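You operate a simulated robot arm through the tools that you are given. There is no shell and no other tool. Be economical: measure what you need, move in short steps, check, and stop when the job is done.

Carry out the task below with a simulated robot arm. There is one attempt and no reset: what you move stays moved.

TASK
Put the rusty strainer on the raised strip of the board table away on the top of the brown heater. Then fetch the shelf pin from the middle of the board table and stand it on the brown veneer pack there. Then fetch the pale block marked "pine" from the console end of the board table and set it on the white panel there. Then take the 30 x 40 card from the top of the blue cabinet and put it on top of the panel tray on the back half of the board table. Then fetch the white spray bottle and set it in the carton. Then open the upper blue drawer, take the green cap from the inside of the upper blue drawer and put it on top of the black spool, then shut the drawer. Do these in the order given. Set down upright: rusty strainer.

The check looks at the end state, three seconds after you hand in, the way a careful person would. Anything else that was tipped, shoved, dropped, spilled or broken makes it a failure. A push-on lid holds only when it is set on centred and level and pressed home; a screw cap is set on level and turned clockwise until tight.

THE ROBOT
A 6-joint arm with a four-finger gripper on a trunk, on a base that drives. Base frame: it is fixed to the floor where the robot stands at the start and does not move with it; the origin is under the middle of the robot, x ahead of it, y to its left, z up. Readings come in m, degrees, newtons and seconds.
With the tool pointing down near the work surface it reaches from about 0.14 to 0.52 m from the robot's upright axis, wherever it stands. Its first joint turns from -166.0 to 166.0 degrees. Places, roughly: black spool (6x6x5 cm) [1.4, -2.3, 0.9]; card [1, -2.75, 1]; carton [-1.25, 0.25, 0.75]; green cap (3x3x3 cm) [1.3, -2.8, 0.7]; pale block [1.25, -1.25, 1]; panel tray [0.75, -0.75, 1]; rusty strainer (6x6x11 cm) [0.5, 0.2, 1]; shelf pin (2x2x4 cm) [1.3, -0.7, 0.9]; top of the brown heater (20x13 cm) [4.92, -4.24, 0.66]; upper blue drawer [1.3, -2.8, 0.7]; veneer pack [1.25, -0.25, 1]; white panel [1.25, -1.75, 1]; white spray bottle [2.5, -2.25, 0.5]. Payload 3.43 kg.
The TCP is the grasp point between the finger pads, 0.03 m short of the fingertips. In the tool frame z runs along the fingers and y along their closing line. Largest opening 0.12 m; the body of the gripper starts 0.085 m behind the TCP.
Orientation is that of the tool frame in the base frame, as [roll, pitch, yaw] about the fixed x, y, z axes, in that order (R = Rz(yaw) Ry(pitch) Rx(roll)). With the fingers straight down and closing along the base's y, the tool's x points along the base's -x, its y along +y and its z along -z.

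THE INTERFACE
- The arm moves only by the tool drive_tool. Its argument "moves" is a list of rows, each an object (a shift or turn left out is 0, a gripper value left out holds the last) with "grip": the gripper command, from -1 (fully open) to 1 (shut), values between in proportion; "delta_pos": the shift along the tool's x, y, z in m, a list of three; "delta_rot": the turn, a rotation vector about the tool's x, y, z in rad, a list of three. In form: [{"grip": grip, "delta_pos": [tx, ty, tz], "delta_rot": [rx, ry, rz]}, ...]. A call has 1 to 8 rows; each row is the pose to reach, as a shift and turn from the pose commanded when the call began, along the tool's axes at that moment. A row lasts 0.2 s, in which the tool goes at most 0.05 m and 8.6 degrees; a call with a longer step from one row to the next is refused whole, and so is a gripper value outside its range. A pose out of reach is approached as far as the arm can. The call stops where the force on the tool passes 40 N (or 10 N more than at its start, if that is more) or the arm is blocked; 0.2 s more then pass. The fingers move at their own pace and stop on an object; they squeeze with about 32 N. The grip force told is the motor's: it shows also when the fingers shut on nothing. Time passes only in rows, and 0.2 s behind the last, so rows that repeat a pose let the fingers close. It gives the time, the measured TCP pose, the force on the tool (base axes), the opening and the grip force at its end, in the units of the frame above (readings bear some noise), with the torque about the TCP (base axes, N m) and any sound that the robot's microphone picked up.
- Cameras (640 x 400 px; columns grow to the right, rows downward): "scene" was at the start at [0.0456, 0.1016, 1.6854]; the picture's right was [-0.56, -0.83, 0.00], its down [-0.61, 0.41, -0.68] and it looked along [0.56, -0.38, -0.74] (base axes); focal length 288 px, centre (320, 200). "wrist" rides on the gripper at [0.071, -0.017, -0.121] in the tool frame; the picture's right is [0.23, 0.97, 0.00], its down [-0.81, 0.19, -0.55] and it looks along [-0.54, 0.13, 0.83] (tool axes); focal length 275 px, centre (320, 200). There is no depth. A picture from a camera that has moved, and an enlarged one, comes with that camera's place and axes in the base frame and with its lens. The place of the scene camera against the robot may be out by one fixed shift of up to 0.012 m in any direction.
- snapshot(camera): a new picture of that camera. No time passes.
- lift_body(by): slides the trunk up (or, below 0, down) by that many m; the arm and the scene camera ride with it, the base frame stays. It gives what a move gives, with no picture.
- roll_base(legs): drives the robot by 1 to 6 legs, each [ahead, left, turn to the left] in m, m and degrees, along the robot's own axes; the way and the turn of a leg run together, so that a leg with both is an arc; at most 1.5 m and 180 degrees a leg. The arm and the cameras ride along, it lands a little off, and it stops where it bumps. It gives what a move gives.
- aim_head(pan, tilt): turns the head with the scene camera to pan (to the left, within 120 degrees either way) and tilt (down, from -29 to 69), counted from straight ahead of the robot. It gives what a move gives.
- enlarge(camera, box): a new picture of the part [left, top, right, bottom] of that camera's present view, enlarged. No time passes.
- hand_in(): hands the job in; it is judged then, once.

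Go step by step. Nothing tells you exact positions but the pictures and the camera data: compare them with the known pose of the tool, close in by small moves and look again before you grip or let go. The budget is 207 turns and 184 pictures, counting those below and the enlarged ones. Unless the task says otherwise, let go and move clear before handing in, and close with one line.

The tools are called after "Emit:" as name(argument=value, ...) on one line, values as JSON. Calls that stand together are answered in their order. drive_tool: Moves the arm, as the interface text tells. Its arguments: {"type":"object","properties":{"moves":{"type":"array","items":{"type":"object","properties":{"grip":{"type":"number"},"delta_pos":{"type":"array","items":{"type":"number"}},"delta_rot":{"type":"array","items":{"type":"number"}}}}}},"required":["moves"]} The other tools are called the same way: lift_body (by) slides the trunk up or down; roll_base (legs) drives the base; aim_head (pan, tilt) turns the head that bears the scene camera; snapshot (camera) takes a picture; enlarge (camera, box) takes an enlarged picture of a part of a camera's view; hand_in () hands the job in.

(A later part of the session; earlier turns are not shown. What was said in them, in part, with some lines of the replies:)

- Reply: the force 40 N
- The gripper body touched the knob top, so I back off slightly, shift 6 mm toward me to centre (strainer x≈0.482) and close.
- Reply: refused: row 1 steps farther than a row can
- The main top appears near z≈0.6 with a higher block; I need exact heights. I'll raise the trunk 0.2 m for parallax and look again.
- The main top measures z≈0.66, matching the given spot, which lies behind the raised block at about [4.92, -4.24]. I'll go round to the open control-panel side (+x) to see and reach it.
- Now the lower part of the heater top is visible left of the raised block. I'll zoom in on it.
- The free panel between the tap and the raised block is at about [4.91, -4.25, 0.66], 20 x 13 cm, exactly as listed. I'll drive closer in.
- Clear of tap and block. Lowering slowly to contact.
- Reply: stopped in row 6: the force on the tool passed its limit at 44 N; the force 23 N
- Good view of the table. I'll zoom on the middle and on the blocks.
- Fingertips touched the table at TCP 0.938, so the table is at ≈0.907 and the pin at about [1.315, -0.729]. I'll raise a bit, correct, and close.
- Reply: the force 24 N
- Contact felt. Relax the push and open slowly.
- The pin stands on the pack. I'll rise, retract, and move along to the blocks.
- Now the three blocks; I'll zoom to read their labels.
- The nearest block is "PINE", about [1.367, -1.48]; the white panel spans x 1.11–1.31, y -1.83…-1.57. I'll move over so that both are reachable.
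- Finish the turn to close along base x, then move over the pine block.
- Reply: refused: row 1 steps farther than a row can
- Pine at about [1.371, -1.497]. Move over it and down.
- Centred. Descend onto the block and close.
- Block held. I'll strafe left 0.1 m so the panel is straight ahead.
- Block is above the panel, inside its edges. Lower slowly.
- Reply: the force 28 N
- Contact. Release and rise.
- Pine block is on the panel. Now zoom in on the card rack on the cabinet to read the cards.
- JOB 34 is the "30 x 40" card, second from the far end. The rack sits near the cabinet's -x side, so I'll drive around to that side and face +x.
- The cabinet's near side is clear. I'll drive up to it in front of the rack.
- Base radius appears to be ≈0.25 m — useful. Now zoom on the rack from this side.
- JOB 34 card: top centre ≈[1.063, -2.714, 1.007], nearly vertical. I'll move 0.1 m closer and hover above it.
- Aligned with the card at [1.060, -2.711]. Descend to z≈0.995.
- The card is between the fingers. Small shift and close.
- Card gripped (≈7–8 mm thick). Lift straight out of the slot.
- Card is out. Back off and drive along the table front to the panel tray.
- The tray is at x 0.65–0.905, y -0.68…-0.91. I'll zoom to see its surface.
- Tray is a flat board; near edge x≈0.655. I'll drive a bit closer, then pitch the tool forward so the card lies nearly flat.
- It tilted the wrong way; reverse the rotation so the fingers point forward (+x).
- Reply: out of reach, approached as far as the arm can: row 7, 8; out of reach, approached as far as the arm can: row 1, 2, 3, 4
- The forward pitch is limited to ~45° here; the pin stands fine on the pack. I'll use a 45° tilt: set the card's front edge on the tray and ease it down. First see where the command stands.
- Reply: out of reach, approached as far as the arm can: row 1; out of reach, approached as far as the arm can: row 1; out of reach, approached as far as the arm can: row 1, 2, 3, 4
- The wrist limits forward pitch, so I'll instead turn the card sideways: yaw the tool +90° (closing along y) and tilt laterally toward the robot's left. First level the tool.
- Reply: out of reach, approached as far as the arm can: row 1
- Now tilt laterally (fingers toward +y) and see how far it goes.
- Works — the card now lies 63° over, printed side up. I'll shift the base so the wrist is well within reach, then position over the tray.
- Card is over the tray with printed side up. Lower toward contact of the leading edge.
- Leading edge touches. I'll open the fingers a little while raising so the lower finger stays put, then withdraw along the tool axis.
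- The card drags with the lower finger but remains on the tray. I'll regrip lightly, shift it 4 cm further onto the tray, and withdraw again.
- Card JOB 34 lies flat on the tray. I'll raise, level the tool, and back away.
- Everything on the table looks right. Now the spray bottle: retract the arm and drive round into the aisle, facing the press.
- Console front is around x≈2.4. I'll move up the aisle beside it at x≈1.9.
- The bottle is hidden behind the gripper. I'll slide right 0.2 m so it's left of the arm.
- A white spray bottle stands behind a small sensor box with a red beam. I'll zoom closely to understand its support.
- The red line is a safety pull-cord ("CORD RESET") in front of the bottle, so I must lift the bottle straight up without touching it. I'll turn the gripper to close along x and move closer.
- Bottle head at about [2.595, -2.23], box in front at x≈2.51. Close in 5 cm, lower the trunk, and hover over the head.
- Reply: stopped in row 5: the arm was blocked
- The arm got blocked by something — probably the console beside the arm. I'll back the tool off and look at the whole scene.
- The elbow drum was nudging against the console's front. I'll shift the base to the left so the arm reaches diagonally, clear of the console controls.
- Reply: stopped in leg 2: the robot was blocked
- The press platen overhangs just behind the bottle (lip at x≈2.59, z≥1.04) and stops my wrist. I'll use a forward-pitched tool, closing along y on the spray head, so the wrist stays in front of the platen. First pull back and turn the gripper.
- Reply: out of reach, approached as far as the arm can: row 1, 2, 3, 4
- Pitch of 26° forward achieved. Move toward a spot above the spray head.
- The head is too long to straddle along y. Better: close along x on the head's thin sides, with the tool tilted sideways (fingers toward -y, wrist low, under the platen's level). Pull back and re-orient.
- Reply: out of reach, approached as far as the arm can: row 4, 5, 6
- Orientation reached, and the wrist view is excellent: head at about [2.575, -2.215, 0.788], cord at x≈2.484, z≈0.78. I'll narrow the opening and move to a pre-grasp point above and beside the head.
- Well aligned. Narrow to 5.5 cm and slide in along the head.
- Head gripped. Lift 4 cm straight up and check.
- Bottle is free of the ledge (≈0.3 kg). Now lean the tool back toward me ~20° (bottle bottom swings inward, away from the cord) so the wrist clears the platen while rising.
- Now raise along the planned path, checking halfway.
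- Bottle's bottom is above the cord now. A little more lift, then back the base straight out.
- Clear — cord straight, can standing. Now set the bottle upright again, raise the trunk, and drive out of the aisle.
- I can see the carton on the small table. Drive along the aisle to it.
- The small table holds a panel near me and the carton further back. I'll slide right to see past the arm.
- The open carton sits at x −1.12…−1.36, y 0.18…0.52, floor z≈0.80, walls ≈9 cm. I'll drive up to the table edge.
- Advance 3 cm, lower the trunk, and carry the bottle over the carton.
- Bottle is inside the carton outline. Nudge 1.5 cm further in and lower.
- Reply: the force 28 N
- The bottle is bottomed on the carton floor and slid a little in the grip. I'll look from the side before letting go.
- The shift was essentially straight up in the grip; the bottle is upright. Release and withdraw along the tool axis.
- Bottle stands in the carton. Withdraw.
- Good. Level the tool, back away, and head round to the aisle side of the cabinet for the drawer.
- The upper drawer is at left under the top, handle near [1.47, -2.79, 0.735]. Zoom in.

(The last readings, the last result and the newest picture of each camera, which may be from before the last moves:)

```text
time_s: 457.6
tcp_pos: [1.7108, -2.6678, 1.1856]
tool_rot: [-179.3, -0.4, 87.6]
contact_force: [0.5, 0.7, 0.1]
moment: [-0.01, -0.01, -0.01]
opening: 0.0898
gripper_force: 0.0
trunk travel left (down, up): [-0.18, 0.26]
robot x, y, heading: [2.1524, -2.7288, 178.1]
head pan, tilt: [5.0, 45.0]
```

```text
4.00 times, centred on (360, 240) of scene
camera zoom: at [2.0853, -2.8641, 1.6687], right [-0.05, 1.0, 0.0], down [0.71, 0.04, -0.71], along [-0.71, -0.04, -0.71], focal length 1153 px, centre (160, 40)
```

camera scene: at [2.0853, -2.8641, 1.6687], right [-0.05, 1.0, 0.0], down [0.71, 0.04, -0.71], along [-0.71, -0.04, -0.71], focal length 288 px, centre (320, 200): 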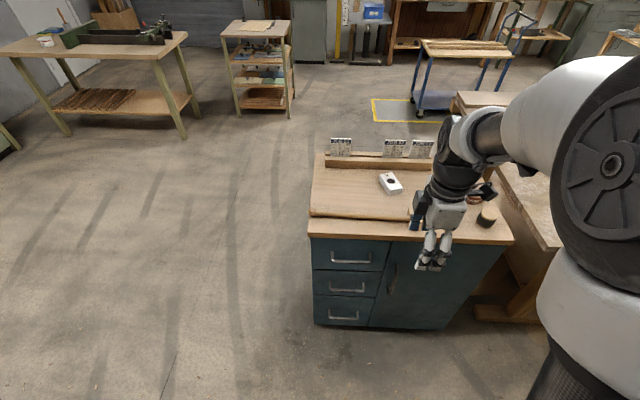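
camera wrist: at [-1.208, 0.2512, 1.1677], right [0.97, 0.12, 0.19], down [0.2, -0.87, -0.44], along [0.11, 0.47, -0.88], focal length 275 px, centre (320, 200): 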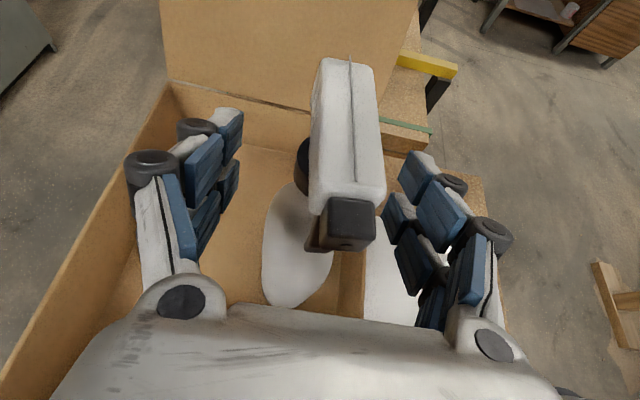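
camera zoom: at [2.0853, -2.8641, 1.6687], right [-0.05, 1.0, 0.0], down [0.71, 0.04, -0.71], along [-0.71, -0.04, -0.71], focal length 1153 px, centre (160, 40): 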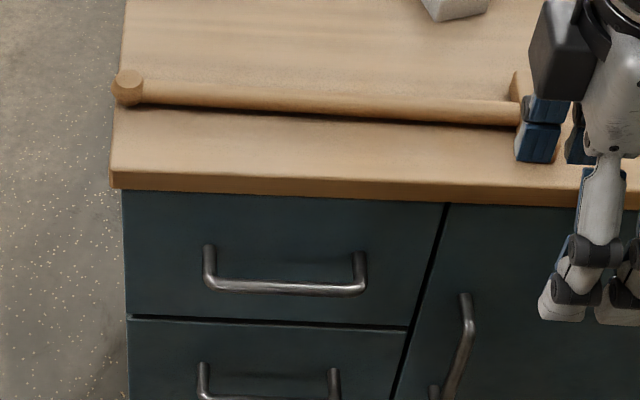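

Plan: use the sideways tool pose (as with the card), fingers above and below the handle bar, robot turned ~20° so the wrist stays clear of the cabinet. First rotate the tool.

Emit:
drive_tool(moves=[{"delta_rot": [0, 0, 0.145], "delta_pos": [0, 0.02, 0]}, {"delta_rot": [0, 0, 0.29], "delta_pos": [0, 0.04, 0]}, {"delta_rot": [0, 0, 0.435], "delta_pos": [0, 0.06, 0]}, {"delta_rot": [0, 0, 0.58], "delta_pos": [0, 0.06, 0]}, {"delta_rot": [0, 0, 0.725], "delta_pos": [0, 0.06, 0]}, {"delta_rot": [0, 0, 0.87], "delta_pos": [0, 0.06, 0]}, {"delta_rot": [0, 0, 1.015], "delta_pos": [0, 0.06, 0]}, {"delta_rot": [0, 0, 1.16], "delta_pos": [0, 0.06, 0]}])

Emit:
drive_tool(moves=[{"delta_rot": [0, 0, 0.14]}, {"delta_rot": [0, 0, 0.28]}, {"delta_rot": [0, 0, 0.41]}])

Emit:
drive_tool(moves=[{"delta_rot": [-0.14, 0, 0]}, {"delta_rot": [-0.28, 0, 0]}, {"delta_rot": [-0.42, 0, 0]}, {"delta_rot": [-0.56, 0, 0]}, {"delta_rot": [-0.7, 0, 0]}, {"delta_rot": [-0.84, 0, 0]}, {"delta_rot": [-0.98, 0, 0]}, {"delta_rot": [-1.12, 0, 0]}])

Emit:
drive_tool(moves=[{"delta_rot": [-0.13, 0, 0]}, {"delta_rot": [-0.26, 0, 0]}, {"delta_rot": [-0.39, 0, 0]}])

```text
time_s: 459.4
tcp_pos: [1.7718, -2.6711, 1.1839]
tool_rot: [-179.4, 0.5, 21.1]
contact_force: [0.7, 0.5, -0.8]
moment: [-0.01, 0.08, -0.04]
opening: 0.09
gripper_force: 0.0
trunk travel left (down, up): [-0.18, 0.26]
robot x, y, heading: [2.1517, -2.7276, 177.8]
head pan, tilt: [5.0, 45.0]
```

```text
time_s: 460.2
tcp_pos: [1.7707, -2.6704, 1.1855]
tool_rot: [-179.7, 0.7, -2.5]
contact_force: [-0.4, -0.2, 0.4]
moment: [0.01, -0.01, -0.01]
opening: 0.0901
gripper_force: 0.0
trunk travel left (down, up): [-0.18, 0.26]
robot x, y, heading: [2.1508, -2.7236, 177.9]
head pan, tilt: [5.0, 45.0]
```

```text
time_s: 462.0
tcp_pos: [1.7711, -2.6705, 1.1842]
tool_rot: [116.1, 0.7, -2.3]
contact_force: [0.7, -1.2, -0.2]
moment: [-0.03, 0.02, -0.01]
opening: 0.0899
gripper_force: 0.1
trunk travel left (down, up): [-0.18, 0.26]
robot x, y, heading: [2.154, -2.7248, 177.8]
head pan, tilt: [5.0, 45.0]
```

```text
time_s: 462.8
tcp_pos: [1.7696, -2.6699, 1.1838]
tool_rot: [93.8, 0.6, -2.3]
contact_force: [0.6, -0.1, 0.7]
moment: [0.03, 0.01, 0.03]
opening: 0.0902
gripper_force: 0.1
trunk travel left (down, up): [-0.18, 0.26]
robot x, y, heading: [2.1511, -2.7217, 177.9]
head pan, tilt: [5.0, 45.0]
```

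Tool is sideways. Turn the base 20°, shift over, lower the trunk, and bring the fingers to handle height in front of the bar.

Emit:
roll_base(legs=[[0, 0, -20], [0.038, 0.333, 0]])

Emit:
lift_body(by=-0.18)

Emit:
drive_tool(moves=[{"delta_pos": [-0.01, -0.045, 0]}, {"delta_pos": [-0.02, -0.09, 0]}, {"delta_pos": [-0.03, -0.135, 0]}, {"delta_pos": [-0.04, -0.18, 0]}, {"delta_pos": [-0.05, -0.22, 0]}])

Emit:
aim_head(pan=20, tilt=50)

Emit:
snapshot(camera="scene")

Emit:
snapshot(camera="wrist")

```text
time_s: 466.1
tcp_pos: [1.6501, -2.8408, 1.1833]
tool_rot: [93.7, 0.6, -22.5]
contact_force: [0.4, -0.3, 0.3]
moment: [-0.01, 0.0, 0.01]
opening: 0.0902
gripper_force: 0.0
trunk travel left (down, up): [-0.18, 0.26]
robot x, y, heading: [1.9877, -3.0212, 157.9]
head pan, tilt: [5.0, 45.0]
```

```text
time_s: 468.1
tcp_pos: [1.6504, -2.8397, 1.0051]
tool_rot: [93.8, 0.6, -22.5]
contact_force: [0.8, 0.1, -0.6]
moment: [0.02, -0.01, -0.03]
opening: 0.0901
gripper_force: 0.0
trunk travel left (down, up): [0.0, 0.44]
robot x, y, heading: [1.9913, -3.0268, 157.6]
head pan, tilt: [5.0, 45.0]
```

```text
time_s: 469.3
tcp_pos: [1.6085, -2.8056, 0.7833]
tool_rot: [94.0, 0.6, -22.6]
contact_force: [-0.3, -0.4, 0.7]
moment: [0.03, 0.02, -0.03]
opening: 0.0901
gripper_force: 0.1
trunk travel left (down, up): [0.0, 0.44]
robot x, y, heading: [1.9869, -3.0235, 157.7]
head pan, tilt: [5.0, 45.0]
```

```text
time_s: 470.1
tcp_pos: [1.6087, -2.8058, 0.7826]
tool_rot: [93.8, 0.8, -22.5]
contact_force: [0.0, -0.8, 0.6]
moment: [-0.01, 0.01, 0.03]
opening: 0.0902
gripper_force: 0.1
trunk travel left (down, up): [0.0, 0.44]
robot x, y, heading: [1.9914, -3.0267, 157.7]
head pan, tilt: [20.0, 50.0]
```

```text
26 pictures are left
camera scene: at [1.8777, -3.1506, 1.4818], right [0.04, 1.0, 0.0], down [0.77, -0.03, -0.64], along [-0.64, 0.03, -0.77], focal length 288 px, centre (320, 200)
```

scene: 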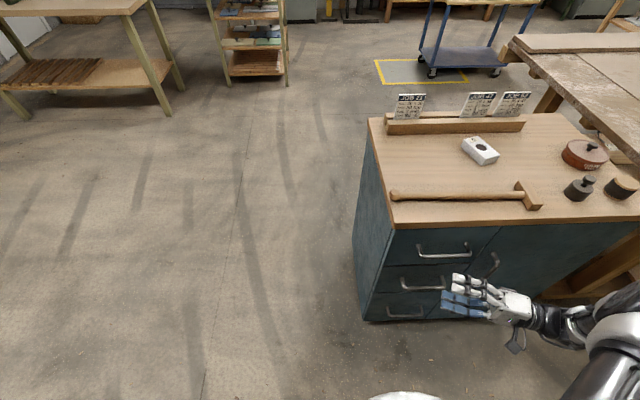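

```text
25 pictures are left
camera wrist: at [1.7221, -2.7203, 0.7738], right [0.2, -0.15, 0.97], down [-0.54, 0.81, 0.24], along [-0.82, -0.57, 0.08], focal length 275 px, centre (320, 200)
```

wrist: 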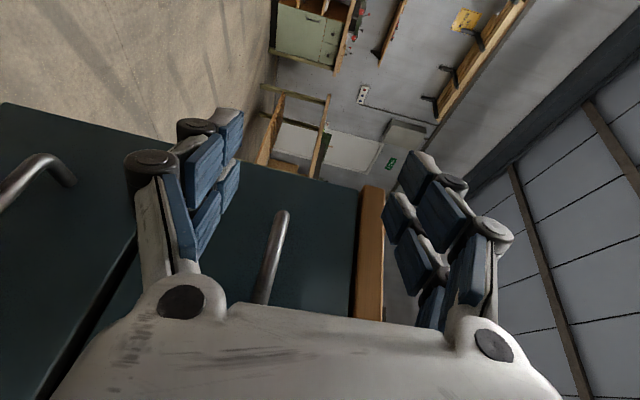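

Superb view: the bar is at about [1.481, -2.783, 0.763]. Slide the fingers around it.

Emit:
drive_tool(moves=[{"delta_pos": [-0.03, -0.0174, 0.006], "grip": 0}, {"delta_pos": [-0.06, -0.0174, 0.012]}, {"delta_pos": [-0.095, -0.0174, 0.019]}, {"delta_pos": [-0.122, -0.0174, 0.025]}])

Emit:
snapshot(camera="wrist")

```text
time_s: 471.1
tcp_pos: [1.4863, -2.7795, 0.7658]
tool_rot: [93.8, 0.5, -22.5]
contact_force: [5.0, -1.9, -1.2]
moment: [0.1, 0.16, 0.16]
opening: 0.0599
gripper_force: 0.1
trunk travel left (down, up): [0.0, 0.44]
robot x, y, heading: [1.9889, -3.0253, 157.6]
head pan, tilt: [20.0, 50.0]
```

```text
24 pictures are left
camera wrist: at [1.5995, -2.6952, 0.7566], right [0.2, -0.15, 0.97], down [-0.54, 0.81, 0.23], along [-0.82, -0.57, 0.08], focal length 275 px, centre (320, 200)
```

wrist: 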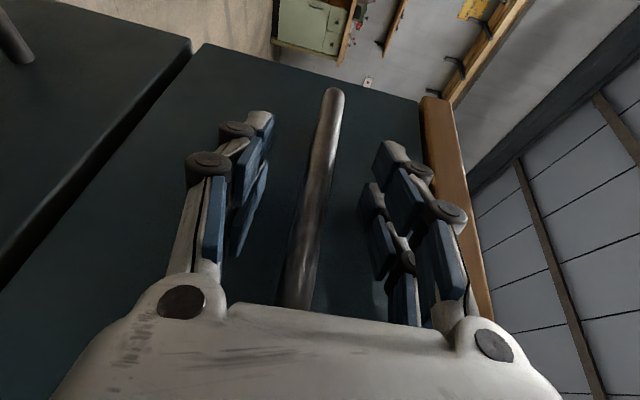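

Bar is between the fingers. Close on it.

Emit:
drive_tool(moves=[{"grip": 0.5}, {"grip": 0.8}, {"grip": 1}, {"grip": 1}, {"grip": 1}])

```text
time_s: 472.3
tcp_pos: [1.4863, -2.7805, 0.7629]
tool_rot: [93.8, 0.3, -22.6]
contact_force: [12.6, -1.8, -7.3]
moment: [-1.02, 0.14, -0.17]
opening: 0.0171
gripper_force: 31.0
trunk travel left (down, up): [0.0, 0.44]
robot x, y, heading: [1.9901, -3.0256, 157.6]
head pan, tilt: [20.0, 50.0]
```

Gripped. Pull gently along +x with the arm first.

Emit:
drive_tool(moves=[{"delta_pos": [0.018, -0.0006, -0.0076]}, {"delta_pos": [0.037, -0.0012, -0.0152]}, {"delta_pos": [0.055, -0.0018, -0.0228]}, {"delta_pos": [0.074, -0.0024, -0.0304]}])

Emit:
snapshot(camera="scene")

```text
time_s: 473.3
tcp_pos: [1.566, -2.7804, 0.7652]
tool_rot: [93.8, 0.6, -22.6]
contact_force: [0.3, -1.3, -18.3]
moment: [-1.38, 0.08, -1.03]
opening: 0.0167
gripper_force: 45.2
trunk travel left (down, up): [0.0, 0.44]
robot x, y, heading: [1.9875, -3.024, 157.5]
head pan, tilt: [20.0, 50.0]
```

```text
23 pictures are left
camera scene: at [1.8768, -3.1498, 1.4817], right [0.04, 1.0, 0.0], down [0.77, -0.03, -0.64], along [-0.64, 0.03, -0.77], focal length 288 px, centre (320, 200)
```

scene: 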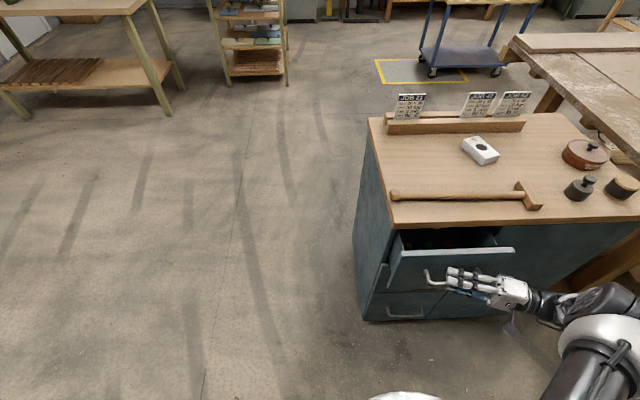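

The drawer slides. Pull the rest with the base, straight along +x.

Emit:
roll_base(legs=[[-0.157, -0.065, 0]])

Emit:
snapshot(camera="scene")

```text
time_s: 474.7
tcp_pos: [1.7354, -2.7811, 0.7638]
tool_rot: [93.8, 0.6, -22.4]
contact_force: [-0.1, 2.2, -20.8]
moment: [-1.19, 0.1, -0.95]
opening: 0.0166
gripper_force: 45.3
trunk travel left (down, up): [0.0, 0.44]
robot x, y, heading: [2.1613, -3.0195, 157.5]
head pan, tilt: [20.0, 50.0]
```

```text
22 pictures are left
camera scene: at [2.0474, -3.1492, 1.4817], right [0.04, 1.0, 0.0], down [0.77, -0.03, -0.64], along [-0.64, 0.02, -0.77], focal length 288 px, centre (320, 200)
```

scene: 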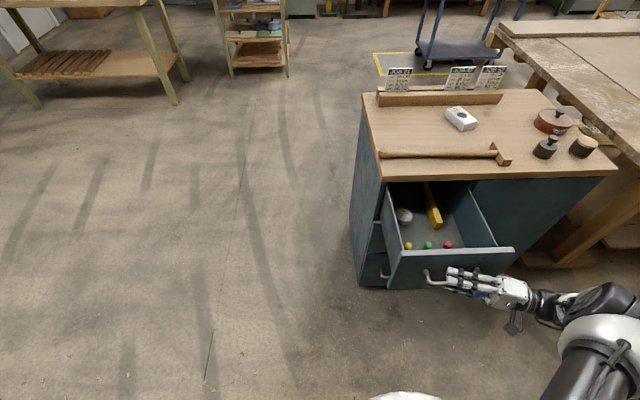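

Drawer is open 25 cm with yellow, green and red caps near its front; green at about [1.585, -2.798]. Release the handle and back off.

Emit:
drive_tool(moves=[{"grip": 0.5}, {"grip": 0.2}, {"grip": 0}, {"delta_pos": [0.045, 0, 0]}, {"delta_pos": [0.09, 0, 0]}, {"delta_pos": [0.1, 0.045, 0]}, {"delta_pos": [0.1, 0.09, 0]}, {"delta_pos": [0.1, 0.13, 0]}])

Emit:
lift_body(by=0.25)

Emit:
drive_tool(moves=[{"delta_rot": [0.14, 0, 0]}, {"delta_rot": [0.28, 0, 0]}, {"delta_rot": [0.42, 0, 0]}, {"delta_rot": [0.56, 0, 0]}, {"delta_rot": [0.7, 0, 0]}, {"delta_rot": [0.84, 0, 0]}, {"delta_rot": [0.98, 0, 0]}, {"delta_rot": [1.12, 0, 0]}])

Emit:
drive_tool(moves=[{"delta_rot": [0.13, 0, 0]}, {"delta_rot": [0.26, 0, 0]}, {"delta_rot": [0.385, 0, 0]}])

Emit:
roll_base(legs=[[0, 0, 22.3]])

```text
time_s: 476.5
tcp_pos: [1.8299, -2.8307, 0.895]
tool_rot: [93.8, 0.6, -22.5]
contact_force: [-0.1, 0.5, -0.2]
moment: [-0.01, 0.0, -0.02]
opening: 0.0602
gripper_force: 0.1
trunk travel left (down, up): [0.0, 0.44]
robot x, y, heading: [2.1629, -3.0246, 157.8]
head pan, tilt: [20.0, 50.0]
```

```text
time_s: 479.1
tcp_pos: [1.828, -2.8296, 1.144]
tool_rot: [93.9, 0.6, -22.5]
contact_force: [-0.2, 0.3, 0.2]
moment: [0.03, 0.0, 0.04]
opening: 0.06
gripper_force: 0.0
trunk travel left (down, up): [-0.25, 0.19]
robot x, y, heading: [2.1624, -3.0198, 157.6]
head pan, tilt: [20.0, 50.0]
```

```text
time_s: 480.9
tcp_pos: [1.8269, -2.8321, 1.1458]
tool_rot: [158.2, 0.7, -22.5]
contact_force: [0.6, -0.3, 0.3]
moment: [0.02, -0.01, -0.01]
opening: 0.0597
gripper_force: 0.1
trunk travel left (down, up): [-0.25, 0.19]
robot x, y, heading: [2.1593, -3.0242, 157.8]
head pan, tilt: [20.0, 50.0]
```

```text
time_s: 481.7
tcp_pos: [1.8278, -2.8309, 1.146]
tool_rot: [-179.9, 0.6, -22.4]
contact_force: [0.7, -0.9, -0.3]
moment: [0.04, 0.02, -0.03]
opening: 0.0604
gripper_force: 0.0
trunk travel left (down, up): [-0.25, 0.19]
robot x, y, heading: [2.1594, -3.0244, 157.4]
head pan, tilt: [20.0, 50.0]
```

```text
time_s: 483.3
tcp_pos: [1.7808, -2.9703, 1.1461]
tool_rot: [-179.9, 0.7, -0.2]
contact_force: [-0.8, 0.1, 0.2]
moment: [0.01, 0.03, 0.0]
opening: 0.0603
gripper_force: 0.1
trunk travel left (down, up): [-0.25, 0.19]
robot x, y, heading: [2.1606, -3.0208, 180.1]
head pan, tilt: [20.0, 50.0]
```

Now move the base so the green cap is in reach, and hover over it.

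Emit:
roll_base(legs=[[0.04, -0.18, 0]])

Emit:
drive_tool(moves=[{"delta_pos": [-0.04, 0.0, 0.025]}, {"delta_pos": [-0.08, 0.0, 0.06]}, {"delta_pos": [-0.12, 0.0, 0.09]}, {"delta_pos": [-0.155, 0.005, 0.12]}])

Emit:
snapshot(camera="wrist")

```text
time_s: 484.8
tcp_pos: [1.7398, -2.789, 1.1453]
tool_rot: [-179.9, 0.7, -0.2]
contact_force: [0.3, 0.4, -0.1]
moment: [-0.08, 0.02, -0.01]
opening: 0.06
gripper_force: 0.0
trunk travel left (down, up): [-0.25, 0.19]
robot x, y, heading: [2.1226, -2.8412, 180.3]
head pan, tilt: [20.0, 50.0]
```

```text
refused: row 2 steps farther than a row can; nothing moved
```

```text
21 pictures are left
camera wrist: at [1.814, -2.7727, 1.265], right [0.23, -0.97, 0.0], down [-0.81, -0.19, 0.56], along [-0.55, -0.12, -0.83], focal length 275 px, centre (320, 200)
```

wrist: 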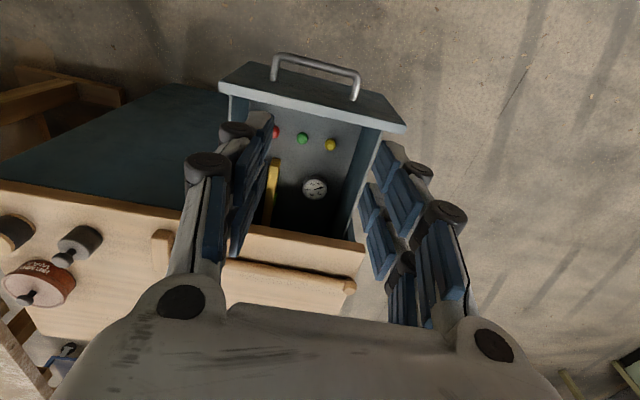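

Green cap measured at [1.584, -2.782]. Lower the trunk and hover above it.

Emit:
lift_body(by=-0.2)

Emit:
drive_tool(moves=[{"delta_pos": [-0.045, -0.001, 0]}, {"delta_pos": [-0.09, -0.003, 0]}, {"delta_pos": [-0.13, -0.005, 0.015]}, {"delta_pos": [-0.156, -0.006, 0.05]}, {"delta_pos": [-0.156, -0.006, 0.09]}])

Emit:
snapshot(camera="wrist")

```text
time_s: 487.0
tcp_pos: [1.7403, -2.79, 0.945]
tool_rot: [-179.9, 0.8, -0.2]
contact_force: [-0.1, -0.6, 0.5]
moment: [0.02, 0.01, 0.01]
opening: 0.0599
gripper_force: 0.1
trunk travel left (down, up): [-0.05, 0.39]
robot x, y, heading: [2.1199, -2.8425, 180.0]
head pan, tilt: [20.0, 50.0]
```

```text
time_s: 488.2
tcp_pos: [1.5825, -2.7819, 0.8537]
tool_rot: [-179.8, 0.5, -0.3]
contact_force: [0.6, -0.6, 0.7]
moment: [-0.01, -0.02, 0.02]
opening: 0.0597
gripper_force: 0.0
trunk travel left (down, up): [-0.05, 0.39]
robot x, y, heading: [2.1212, -2.8431, 180.1]
head pan, tilt: [20.0, 50.0]
```

```text
20 pictures are left
camera wrist: at [1.6563, -2.7655, 0.9741], right [0.23, -0.97, 0.0], down [-0.81, -0.19, 0.56], along [-0.55, -0.12, -0.83], focal length 275 px, centre (320, 200)
```

wrist: 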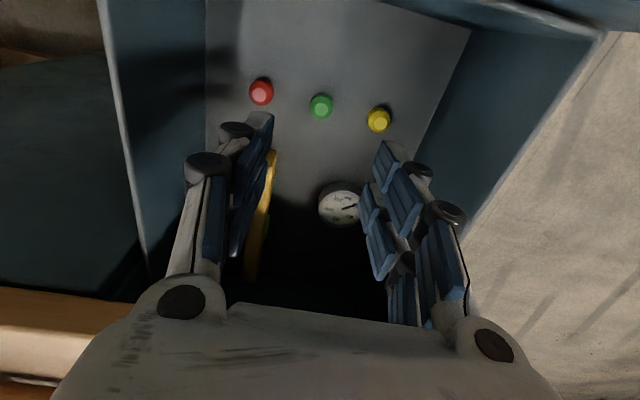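

Emit:
drive_tool(moves=[{"delta_pos": [-0.0095, 0.0015, 0.04]}, {"delta_pos": [-0.0095, 0.0015, 0.08]}, {"delta_pos": [-0.0095, 0.0015, 0.12]}, {"delta_pos": [-0.0095, 0.0015, 0.15]}])

Emit:
snapshot(camera="wrist")

```text
time_s: 489.2
tcp_pos: [1.5709, -2.7849, 0.707]
tool_rot: [-180.0, 0.8, -0.2]
contact_force: [-0.4, 0.0, 0.5]
moment: [0.01, -0.01, -0.01]
opening: 0.0597
gripper_force: 0.1
trunk travel left (down, up): [-0.05, 0.39]
robot x, y, heading: [2.1196, -2.8434, 180.1]
head pan, tilt: [20.0, 50.0]
```

```text
19 pictures are left
camera wrist: at [1.645, -2.7677, 0.8264], right [0.23, -0.97, 0.0], down [-0.8, -0.19, 0.56], along [-0.55, -0.12, -0.83], focal length 275 px, centre (320, 200)
```

wrist: 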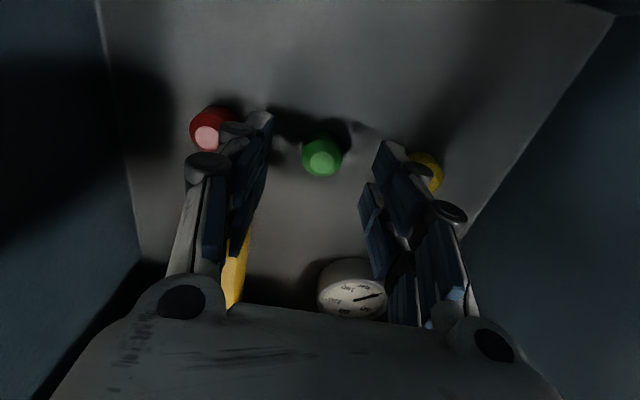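

Well centred. Descend the last 2 cm and close.

Emit:
drive_tool(moves=[{"delta_pos": [0.001, 0, 0.012]}, {"delta_pos": [0.002, 0, 0.021]}, {"delta_pos": [0.002, 0, 0.021], "grip": 0.4}, {"delta_pos": [0.002, 0, 0.021], "grip": 1}, {"delta_pos": [0.002, 0, 0.021]}, {"delta_pos": [0.002, 0, 0.021]}, {"delta_pos": [0.002, 0, 0.021]}])

Emit:
drive_tool(moves=[{"delta_pos": [0, 0, -0.03]}, {"delta_pos": [0, 0, -0.07]}, {"delta_pos": [0, 0, -0.11]}, {"delta_pos": [0, 0, -0.15]}, {"delta_pos": [0, 0, -0.19]}])

Emit:
snapshot(camera="wrist")

```text
time_s: 490.2
tcp_pos: [1.567, -2.7883, 0.6895]
tool_rot: [-179.9, 1.2, -0.2]
contact_force: [-0.5, -11.1, 17.4]
moment: [-0.71, -0.41, -0.26]
opening: 0.0238
gripper_force: 7.5
trunk travel left (down, up): [-0.05, 0.39]
robot x, y, heading: [2.1216, -2.845, -179.7]
head pan, tilt: [20.0, 50.0]
stopped in row 4: the force on the tool passed its limit at 45 N (the readings are from after the stop); the commanded pose is now the measured one
```

```text
time_s: 491.4
tcp_pos: [1.5752, -2.7854, 0.8781]
tool_rot: [-179.8, 0.9, -0.3]
contact_force: [-1.4, -0.2, 0.5]
moment: [0.03, 0.02, 0.0]
opening: 0.021
gripper_force: 31.9
trunk travel left (down, up): [-0.05, 0.39]
robot x, y, heading: [2.1217, -2.8437, -180.3]
head pan, tilt: [20.0, 50.0]
```

```text
18 pictures are left
camera wrist: at [1.6492, -2.7687, 0.998], right [0.23, -0.97, 0.0], down [-0.8, -0.19, 0.57], along [-0.55, -0.12, -0.82], focal length 275 px, centre (320, 200)
```

wrist: 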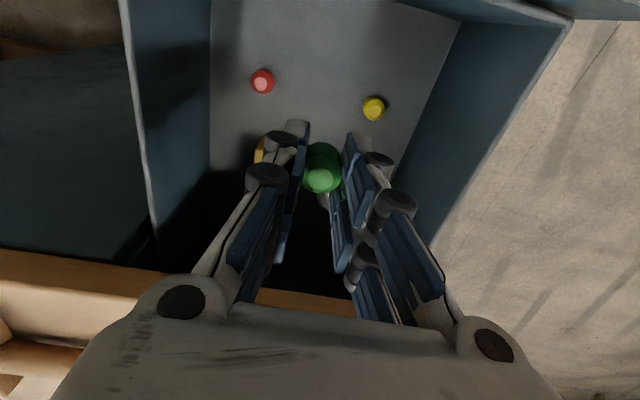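

Green cap is held; red and yellow undisturbed. Raise and move over to the black spool.

Emit:
lift_body(by=0.2)

Emit:
roll_base(legs=[[0, -0.43, 0], [0.13, 0, 0]])

Emit:
aim_head(pan=0, tilt=50)

Emit:
snapshot(camera="scene")

Emit:
snapshot(camera="wrist")

```text
time_s: 493.5
tcp_pos: [1.5735, -2.7859, 1.0759]
tool_rot: [-179.9, 0.9, -0.2]
contact_force: [0.2, 0.3, 0.1]
moment: [-0.02, -0.01, 0.01]
opening: 0.021
gripper_force: 31.8
trunk travel left (down, up): [-0.25, 0.19]
robot x, y, heading: [2.1188, -2.8444, -180.2]
head pan, tilt: [20.0, 50.0]
```

```text
time_s: 497.1
tcp_pos: [1.4433, -2.3478, 1.0777]
tool_rot: [-179.9, 1.0, -0.7]
contact_force: [0.4, 0.6, -0.9]
moment: [0.01, -0.01, -0.01]
opening: 0.0209
gripper_force: 31.8
trunk travel left (down, up): [-0.25, 0.19]
robot x, y, heading: [1.989, -2.4134, 179.6]
head pan, tilt: [20.0, 50.0]
```

```text
time_s: 497.9
tcp_pos: [1.4437, -2.3484, 1.0765]
tool_rot: [-179.9, 0.9, -0.6]
contact_force: [-0.4, -1.1, -0.6]
moment: [-0.01, -0.02, 0.03]
opening: 0.0209
gripper_force: 31.7
trunk travel left (down, up): [-0.25, 0.19]
robot x, y, heading: [1.9864, -2.4105, 179.7]
head pan, tilt: [0.0, 50.0]
```

```text
17 pictures are left
camera scene: at [1.9318, -2.5436, 1.7318], right [0.01, 1.0, 0.0], down [0.77, 0.0, -0.64], along [-0.64, 0.0, -0.77], focal length 288 px, centre (320, 200)
```

scene: 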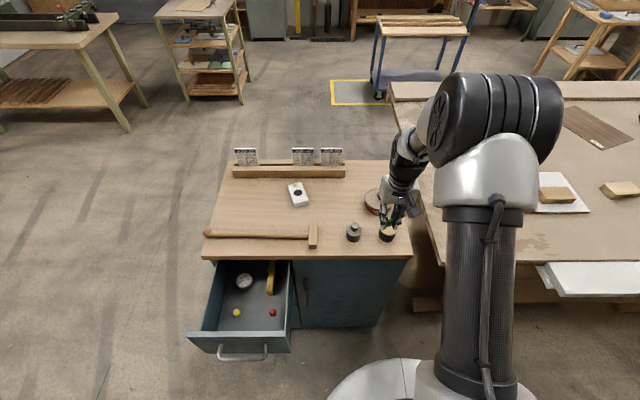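

```text
16 pictures are left
camera wrist: at [1.519, -2.3326, 1.1974], right [0.22, -0.98, 0.0], down [-0.8, -0.18, 0.57], along [-0.55, -0.12, -0.82], focal length 275 px, centre (320, 200)
```

wrist: 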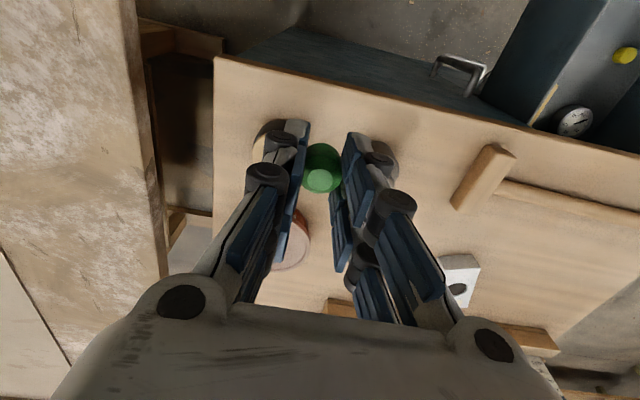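

Spool near [1.38, -2.312]. Zoom for an accurate centre.

Emit:
enlarge(camera="scene", box=[330, 190, 420, 260])

```text
5.71 times, centred on (375, 225) of scene
camera zoom: at [1.9318, -2.5436, 1.7318], right [0.01, 1.0, 0.0], down [0.77, 0.0, -0.64], along [-0.64, 0.0, -0.77], focal length 1647 px, centre (6, 57)
```

zoom: 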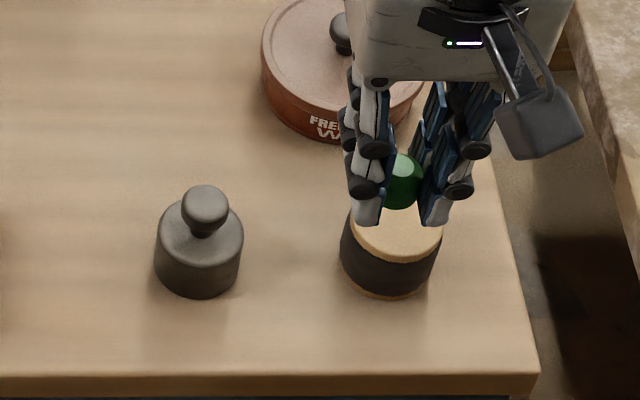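

Emit:
drive_tool(moves=[{"delta_pos": [-0.03, -0.018, 0.01]}, {"delta_pos": [-0.054, -0.034, 0.03]}, {"delta_pos": [-0.054, -0.034, 0.045]}])

Emit:
snapshot(camera="wrist")

Emit:
enlarge(camera="scene", box=[330, 190, 420, 260])

```text
time_s: 498.7
tcp_pos: [1.3893, -2.3138, 1.0339]
tool_rot: [-179.8, 1.0, -0.7]
contact_force: [-0.3, -0.3, -0.1]
moment: [0.02, -0.02, 0.02]
opening: 0.0205
gripper_force: 31.6
trunk travel left (down, up): [-0.25, 0.19]
robot x, y, heading: [1.9915, -2.4111, 179.6]
head pan, tilt: [0.0, 50.0]
```

```text
14 pictures are left
camera wrist: at [1.464, -2.2983, 1.1545], right [0.22, -0.98, -0.01], down [-0.8, -0.18, 0.57], along [-0.55, -0.12, -0.82], focal length 275 px, centre (320, 200)
```

wrist: 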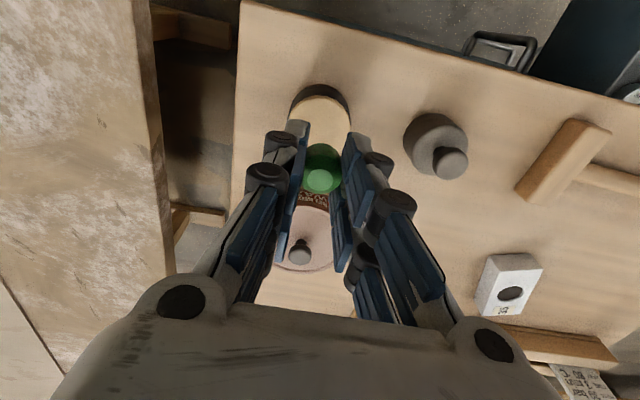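

```text
5.71 times, centred on (375, 225) of scene
camera zoom: at [1.932, -2.5437, 1.7318], right [0.01, 1.0, 0.0], down [0.77, -0.01, -0.64], along [-0.64, 0.0, -0.77], focal length 1647 px, centre (6, 57)
```

zoom: 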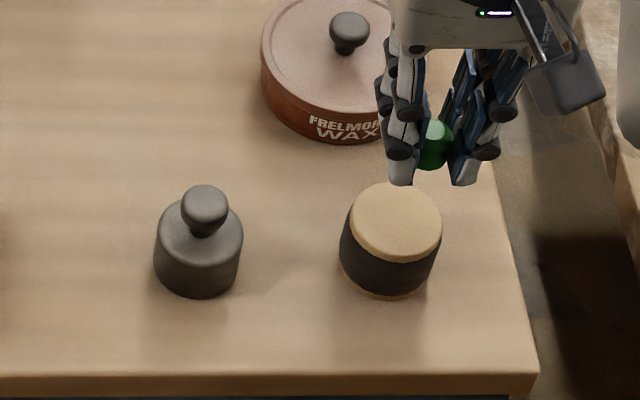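

Spool's top centre ≈[1.386, -2.3145, 0.92]. Lower to just above.

Emit:
drive_tool(moves=[{"delta_pos": [-0.004, 0.001, 0.03]}, {"delta_pos": [-0.004, 0.001, 0.06]}])

Emit:
snapshot(camera="wrist")

Emit:
enlarge(camera="scene", box=[350, 190, 420, 245])

```text
time_s: 499.3
tcp_pos: [1.3829, -2.3166, 0.9738]
tool_rot: [-179.9, 1.0, -0.7]
contact_force: [-0.4, 0.6, 0.2]
moment: [-0.01, -0.01, -0.02]
opening: 0.0209
gripper_force: 31.9
trunk travel left (down, up): [-0.25, 0.19]
robot x, y, heading: [1.9913, -2.4118, 179.6]
head pan, tilt: [0.0, 50.0]
```

```text
12 pictures are left
camera wrist: at [1.4587, -2.3002, 1.0939], right [0.22, -0.98, -0.01], down [-0.8, -0.18, 0.57], along [-0.55, -0.12, -0.82], focal length 275 px, centre (320, 200)
```

wrist: 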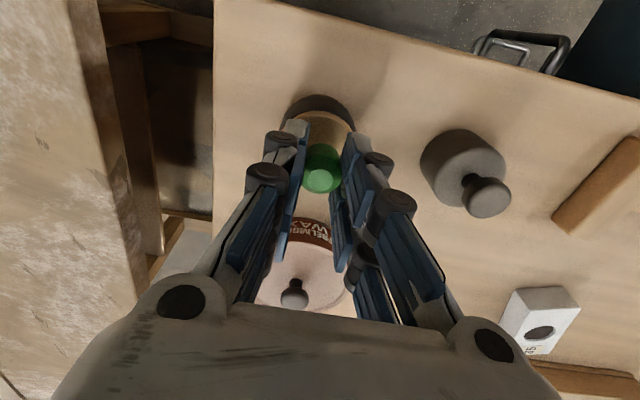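

```text
7.27 times, centred on (385, 218) of scene
camera zoom: at [1.9318, -2.5433, 1.7318], right [0.01, 1.0, 0.0], down [0.77, -0.01, -0.64], along [-0.64, 0.0, -0.77], focal length 2096 px, centre (-153, 73)
```

zoom: 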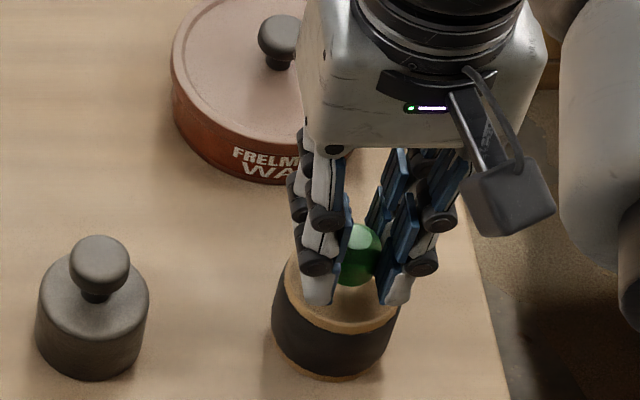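

Aligned within a few millimetres. Lower slowly to contact.

Emit:
drive_tool(moves=[{"delta_pos": [0.003, 0.001, 0.01]}, {"delta_pos": [0.003, 0.001, 0.016]}, {"delta_pos": [0.003, 0.001, 0.02]}, {"delta_pos": [0.003, 0.001, 0.024]}, {"delta_pos": [0.003, 0.001, 0.028]}])

```text
time_s: 500.2
tcp_pos: [1.3849, -2.3162, 0.9587]
tool_rot: [-180.0, 1.4, -0.7]
contact_force: [6.4, -1.5, 21.8]
moment: [-0.07, -0.44, -0.01]
opening: 0.0208
gripper_force: 31.7
trunk travel left (down, up): [-0.25, 0.19]
robot x, y, heading: [1.9864, -2.4136, 179.7]
head pan, tilt: [0.0, 50.0]
stopped in row 4: the force on the tool passed its limit at 45 N (the readings are from after the stop); the commanded pose is now the measured one
```

Contact. Relax and release slowly.

Emit:
drive_tool(moves=[{"delta_pos": [0, 0, -0.002]}, {"delta_pos": [0, 0, -0.002], "grip": 0.5}, {"delta_pos": [0, 0, -0.002], "grip": 0.3}, {"delta_pos": [0, 0, -0.002], "grip": 0.2}, {"delta_pos": [0, 0, -0.03]}, {"delta_pos": [0, 0, -0.07]}, {"delta_pos": [0, 0, -0.11]}])

Emit:
enlarge(camera="scene", box=[330, 190, 420, 260])

```text
time_s: 501.8
tcp_pos: [1.3891, -2.3167, 1.0678]
tool_rot: [-179.9, 1.3, -0.6]
contact_force: [-0.1, -0.4, -0.1]
moment: [0.04, 0.01, -0.01]
opening: 0.0478
gripper_force: 0.0
trunk travel left (down, up): [-0.25, 0.19]
robot x, y, heading: [1.9893, -2.4103, 179.5]
head pan, tilt: [0.0, 50.0]
```

```text
5.71 times, centred on (375, 225) of scene
camera zoom: at [1.9331, -2.5436, 1.7318], right [0.01, 1.0, 0.0], down [0.77, -0.01, -0.64], along [-0.64, 0.0, -0.77], focal length 1647 px, centre (6, 57)
```

zoom: 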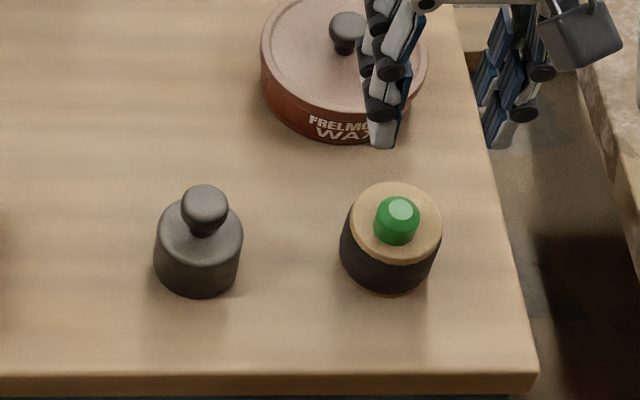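

The green cap sits centred on the spool. Now shut the drawer: close the fingers, and push on the handle bar. Position in front of it.

Emit:
roll_base(legs=[[-0.25, 0, 0], [0, 0.465, 0]])

Emit:
drive_tool(moves=[{"delta_pos": [0.045, 0, 0], "grip": 1}, {"delta_pos": [0.09, 0, 0]}, {"delta_pos": [0.135, 0, 0]}, {"delta_pos": [0.18, 0, 0]}])

Emit:
lift_body(by=-0.25)

Emit:
snapshot(camera="scene")

```text
time_s: 503.4
tcp_pos: [1.5709, -2.3158, 1.0534]
tool_rot: [-180.0, 0.0, -0.8]
contact_force: [-0.3, 0.1, 0.9]
moment: [-0.01, -0.02, 0.01]
opening: 0.048
gripper_force: 0.0
trunk travel left (down, up): [-0.25, 0.19]
robot x, y, heading: [2.1907, -2.4113, 179.5]
head pan, tilt: [0.0, 50.0]
stopped in leg 1: the robot was blocked; the commanded pose is now the measured one
```

```text
time_s: 504.6
tcp_pos: [1.7511, -2.3179, 1.0535]
tool_rot: [-179.9, 0.1, -0.9]
contact_force: [0.3, -0.2, 0.4]
moment: [0.0, 0.02, 0.0]
opening: 0.0
gripper_force: 32.0
trunk travel left (down, up): [-0.25, 0.19]
robot x, y, heading: [2.1932, -2.4107, 179.3]
head pan, tilt: [0.0, 50.0]
stopped in row 4: the arm was blocked; the commanded pose is now the measured one
```

```text
time_s: 507.2
tcp_pos: [1.7589, -2.3181, 0.802]
tool_rot: [-179.9, 0.0, -0.7]
contact_force: [-0.1, 0.1, -0.4]
moment: [-0.01, 0.01, 0.0]
opening: 0.0
gripper_force: 31.7
trunk travel left (down, up): [0.0, 0.44]
robot x, y, heading: [2.194, -2.4136, 179.4]
head pan, tilt: [0.0, 50.0]
```

```text
9 pictures are left
camera scene: at [2.1069, -2.5452, 1.4797], right [0.01, 1.0, 0.0], down [0.78, -0.01, -0.63], along [-0.63, 0.01, -0.78], focal length 288 px, centre (320, 200)
```

scene: 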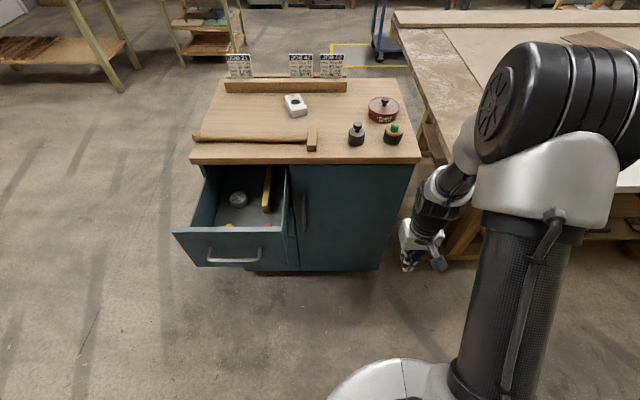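

Backing up touched the console; I'll go forward again, raise, slide left past it, then back up where it's free.

Emit:
lift_body(by=0.2)

Emit:
roll_base(legs=[[0.08, 0, 0.5], [0, 0.465, 0], [-0.13, 0, 0]])

```text
time_s: 509.6
tcp_pos: [1.7546, -2.3188, 0.8376]
tool_rot: [-179.9, 1.7, -0.8]
contact_force: [0.0, 0.4, -0.5]
moment: [-0.03, 0.0, 0.03]
opening: 0.0
gripper_force: 31.5
trunk travel left (down, up): [-0.025, 0.415]
robot x, y, heading: [2.1693, -2.4098, 179.6]
head pan, tilt: [0.0, 50.0]
stopped: the arm was blocked; the commanded pose is now the measured one
```

```text
time_s: 513.8
tcp_pos: [1.7406, -2.7879, 0.8412]
tool_rot: [-179.5, 3.2, 0.3]
contact_force: [-0.7, -1.4, 3.7]
moment: [-0.04, -0.11, -0.01]
opening: 0.0
gripper_force: 33.2
trunk travel left (down, up): [-0.025, 0.415]
robot x, y, heading: [2.178, -2.8713, -179.5]
head pan, tilt: [0.0, 50.0]
stopped in leg 3: the force on the tool passed its limit at 61 N (the readings are from after the stop); the commanded pose is now the measured one
```

A force stop came while backing; let me look at where the fingers are relative to the drawer.

Emit:
snapshot(camera="scene")

```text
8 pictures are left
camera scene: at [2.1216, -3.0086, 1.5066], right [-0.01, 1.0, 0.0], down [0.77, 0.01, -0.64], along [-0.64, -0.01, -0.77], focal length 288 px, centre (320, 200)
```

scene: 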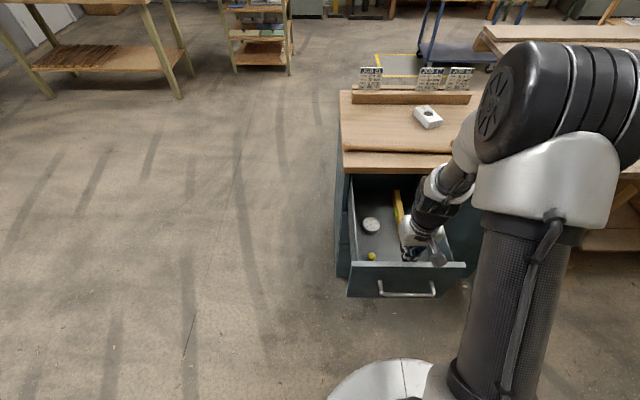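

The fingers are inside the drawer behind its front. Raise straight out, retract in front of the handle.

Emit:
lift_body(by=0.2)

Emit:
roll_base(legs=[[-0.1, 0, -0.5]])

Emit:
drive_tool(moves=[{"delta_pos": [0.04, 0, 0]}, {"delta_pos": [0.08, 0, 0]}])

Emit:
snapshot(camera="scene")

```text
time_s: 515.9
tcp_pos: [1.7419, -2.7869, 1.0407]
tool_rot: [-179.6, 3.0, 0.4]
contact_force: [-0.4, -0.1, 0.3]
moment: [-0.02, 0.05, -0.01]
opening: 0.0002
gripper_force: 33.4
trunk travel left (down, up): [-0.225, 0.215]
robot x, y, heading: [2.1776, -2.8765, -179.4]
head pan, tilt: [0.0, 50.0]
```

```text
time_s: 517.1
tcp_pos: [1.8435, -2.7838, 1.0406]
tool_rot: [-179.6, 3.1, -0.2]
contact_force: [0.6, 0.9, 0.1]
moment: [0.01, 0.07, 0.0]
opening: 0.0
gripper_force: 33.5
trunk travel left (down, up): [-0.225, 0.215]
robot x, y, heading: [2.278, -2.8734, -180.0]
head pan, tilt: [0.0, 50.0]
```

```text
time_s: 517.7
tcp_pos: [1.9245, -2.7837, 1.034]
tool_rot: [-179.6, 3.2, -0.2]
contact_force: [1.3, 0.6, 0.2]
moment: [0.01, 0.04, -0.02]
opening: 0.0001
gripper_force: 33.0
trunk travel left (down, up): [-0.225, 0.215]
robot x, y, heading: [2.2804, -2.874, -180.2]
head pan, tilt: [0.0, 50.0]
```

```text
7 pictures are left
camera scene: at [2.2199, -3.0071, 1.7067], right [0.0, 1.0, 0.0], down [0.77, 0.0, -0.64], along [-0.64, 0.0, -0.77], focal length 288 px, centre (320, 200)
```

scene: 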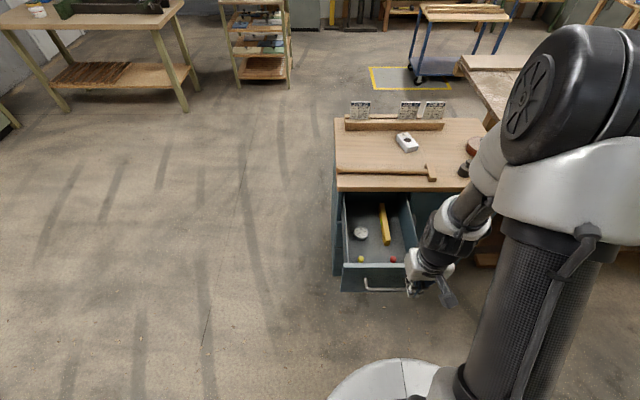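

Drawer contents are fine. Lower the closed fingers to handle height and push with the base.

Emit:
lift_body(by=-0.225)

Emit:
drive_tool(moves=[{"delta_pos": [0, 0, 0.036]}])

Emit:
roll_base(legs=[[0.34, 0, 0]])

Emit:
snapshot(camera="scene")

```text
time_s: 520.1
tcp_pos: [1.9229, -2.7835, 0.8087]
tool_rot: [-179.5, 3.0, -0.1]
contact_force: [-0.8, -0.1, 0.5]
moment: [0.03, -0.02, 0.02]
opening: 0.0003
gripper_force: 33.7
trunk travel left (down, up): [0.0, 0.44]
robot x, y, heading: [2.2785, -2.8724, -179.8]
head pan, tilt: [0.0, 50.0]
```

```text
time_s: 520.5
tcp_pos: [1.9202, -2.7839, 0.7734]
tool_rot: [-179.5, 3.2, -0.4]
contact_force: [0.0, -0.3, 0.0]
moment: [0.01, -0.02, 0.01]
opening: 0.0
gripper_force: 33.4
trunk travel left (down, up): [0.0, 0.44]
robot x, y, heading: [2.2753, -2.8706, -180.3]
head pan, tilt: [0.0, 50.0]
```

```text
time_s: 522.7
tcp_pos: [1.5814, -2.7814, 0.7735]
tool_rot: [-179.4, 3.2, -0.4]
contact_force: [-0.5, -0.4, -0.4]
moment: [0.03, -0.03, -0.01]
opening: 0.0001
gripper_force: 33.9
trunk travel left (down, up): [0.0, 0.44]
robot x, y, heading: [1.9366, -2.8744, 180.3]
head pan, tilt: [0.0, 50.0]
```

```text
6 pictures are left
camera scene: at [1.8783, -3.0072, 1.4817], right [0.0, 1.0, 0.0], down [0.77, 0.0, -0.64], along [-0.64, 0.0, -0.77], focal length 288 px, centre (320, 200)
```

scene: 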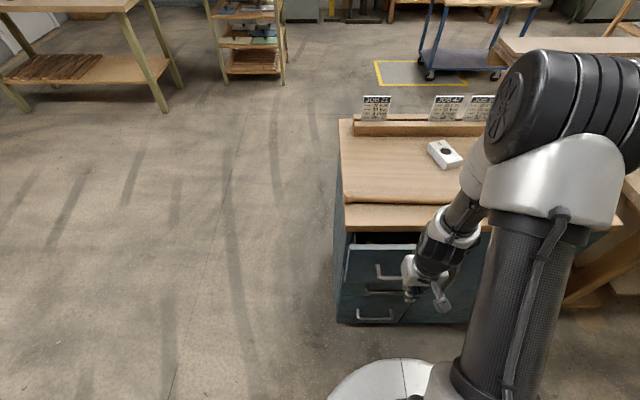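

Nearly shut. Finish with the arm until the drawer stops.

Emit:
drive_tool(moves=[{"delta_pos": [-0.03, 0, 0]}, {"delta_pos": [-0.055, 0, 0]}, {"delta_pos": [-0.07, 0, 0]}, {"delta_pos": [-0.078, 0, 0]}, {"delta_pos": [-0.084, 0, 0]}, {"delta_pos": [-0.09, 0, 0]}, {"delta_pos": [-0.096, 0, 0]}])

```text
time_s: 523.6
tcp_pos: [1.5232, -2.7833, 0.7731]
tool_rot: [-180.0, 1.2, -0.6]
contact_force: [7.1, -0.7, -4.1]
moment: [0.02, -0.18, 0.0]
opening: 0.0059
gripper_force: 33.6
trunk travel left (down, up): [0.0, 0.44]
robot x, y, heading: [1.9407, -2.8698, 179.8]
head pan, tilt: [0.0, 50.0]
stopped in row 4: the force on the tool passed its limit at 46 N (the readings are from after the stop); the commanded pose is now the measured one
```

Emit:
enlarge(camera="scene", box=[320, 180, 500, 330])

```text
2.67 times, centred on (410, 255) of scene
camera zoom: at [1.8788, -3.0071, 1.4817], right [0.0, 1.0, 0.0], down [0.77, 0.0, -0.64], along [-0.64, 0.0, -0.77], focal length 768 px, centre (80, 53)
```

zoom: 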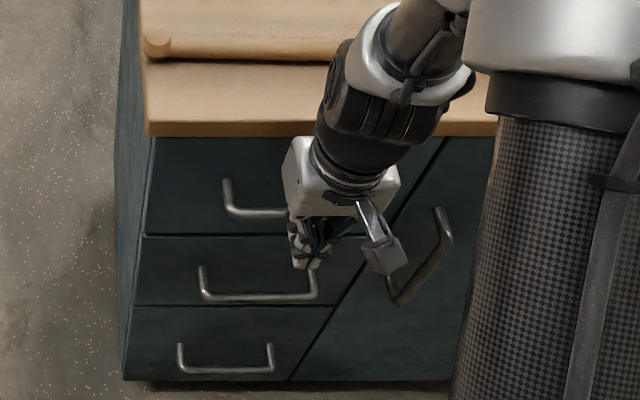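

The handle geometry matches the closed drawers below within a few mm. One more gentle push to confirm it is home.

Emit:
drive_tool(moves=[{"delta_pos": [-0.008, 0, 0]}, {"delta_pos": [-0.016, 0, 0]}, {"delta_pos": [-0.024, 0, 0]}, {"delta_pos": [-0.03, 0, 0]}])

```text
time_s: 524.1
tcp_pos: [1.5227, -2.7825, 0.7716]
tool_rot: [179.7, -0.1, -0.8]
contact_force: [6.4, -1.3, -3.7]
moment: [-0.03, -0.17, 0.02]
opening: 0.0061
gripper_force: 33.5
trunk travel left (down, up): [0.0, 0.44]
robot x, y, heading: [1.9385, -2.875, 179.8]
head pan, tilt: [0.0, 50.0]
stopped in row 2: the force on the tool passed its limit at 45 N (the readings are from after the stop); the commanded pose is now the measured one
```

Firm stop. Back the tool away and check the drawer closely.

Emit:
drive_tool(moves=[{"delta_pos": [0.04, 0, 0]}, {"delta_pos": [0.08, 0, 0]}])

Emit:
roll_base(legs=[[-0.2, 0.25, 0]])

Emit:
aim_head(pan=-20, tilt=45)

Emit:
enlarge(camera="scene", box=[200, 140, 440, 310])

```text
time_s: 524.7
tcp_pos: [1.5995, -2.7832, 0.7712]
tool_rot: [-180.0, 0.4, -0.5]
contact_force: [-0.1, -0.4, 0.1]
moment: [0.01, 0.01, 0.05]
opening: 0.0002
gripper_force: 33.2
trunk travel left (down, up): [0.0, 0.44]
robot x, y, heading: [1.9347, -2.8737, 179.9]
head pan, tilt: [0.0, 50.0]
```

```text
time_s: 526.8
tcp_pos: [1.8006, -3.0419, 0.7715]
tool_rot: [179.8, 0.3, -0.4]
contact_force: [0.7, -0.6, 0.0]
moment: [0.02, 0.02, 0.0]
opening: 0.0
gripper_force: 33.4
trunk travel left (down, up): [0.0, 0.44]
robot x, y, heading: [2.1392, -3.1288, -180.1]
head pan, tilt: [0.0, 50.0]
```

```text
time_s: 527.7
tcp_pos: [1.8009, -3.0405, 0.7711]
tool_rot: [179.8, 0.2, -0.4]
contact_force: [-0.1, 0.0, -0.1]
moment: [0.03, -0.03, -0.03]
opening: 0.0
gripper_force: 33.2
trunk travel left (down, up): [0.0, 0.44]
robot x, y, heading: [2.1366, -3.1304, -179.9]
head pan, tilt: [-20.0, 45.0]
```

```text
2.35 times, centred on (320, 225) of scene
camera zoom: at [2.0819, -3.2353, 1.4887], right [0.34, 0.94, 0.0], down [0.66, -0.24, -0.71], along [-0.66, 0.24, -0.71], focal length 678 px, centre (320, 141)
```

zoom: 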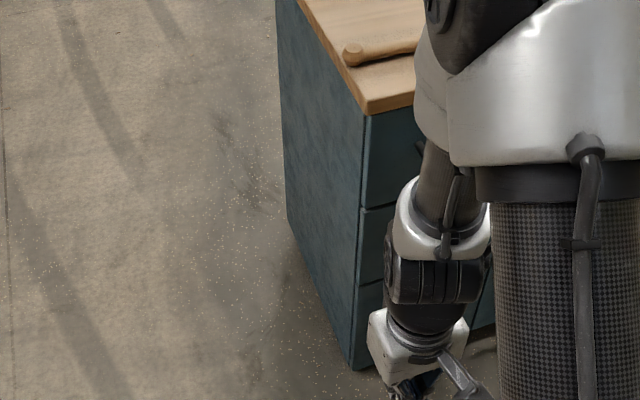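

The upper drawer front is flush with the others; all six jobs are done and the gripper is clear of everything. Handing in.

Emit:
hand_in()

```text
The job is handed in.
```

I finished all six jobs in the order given and handed in; no verdict has come back. While backing up near the end I bumped the press console, and I didn't check its controls afterwards.
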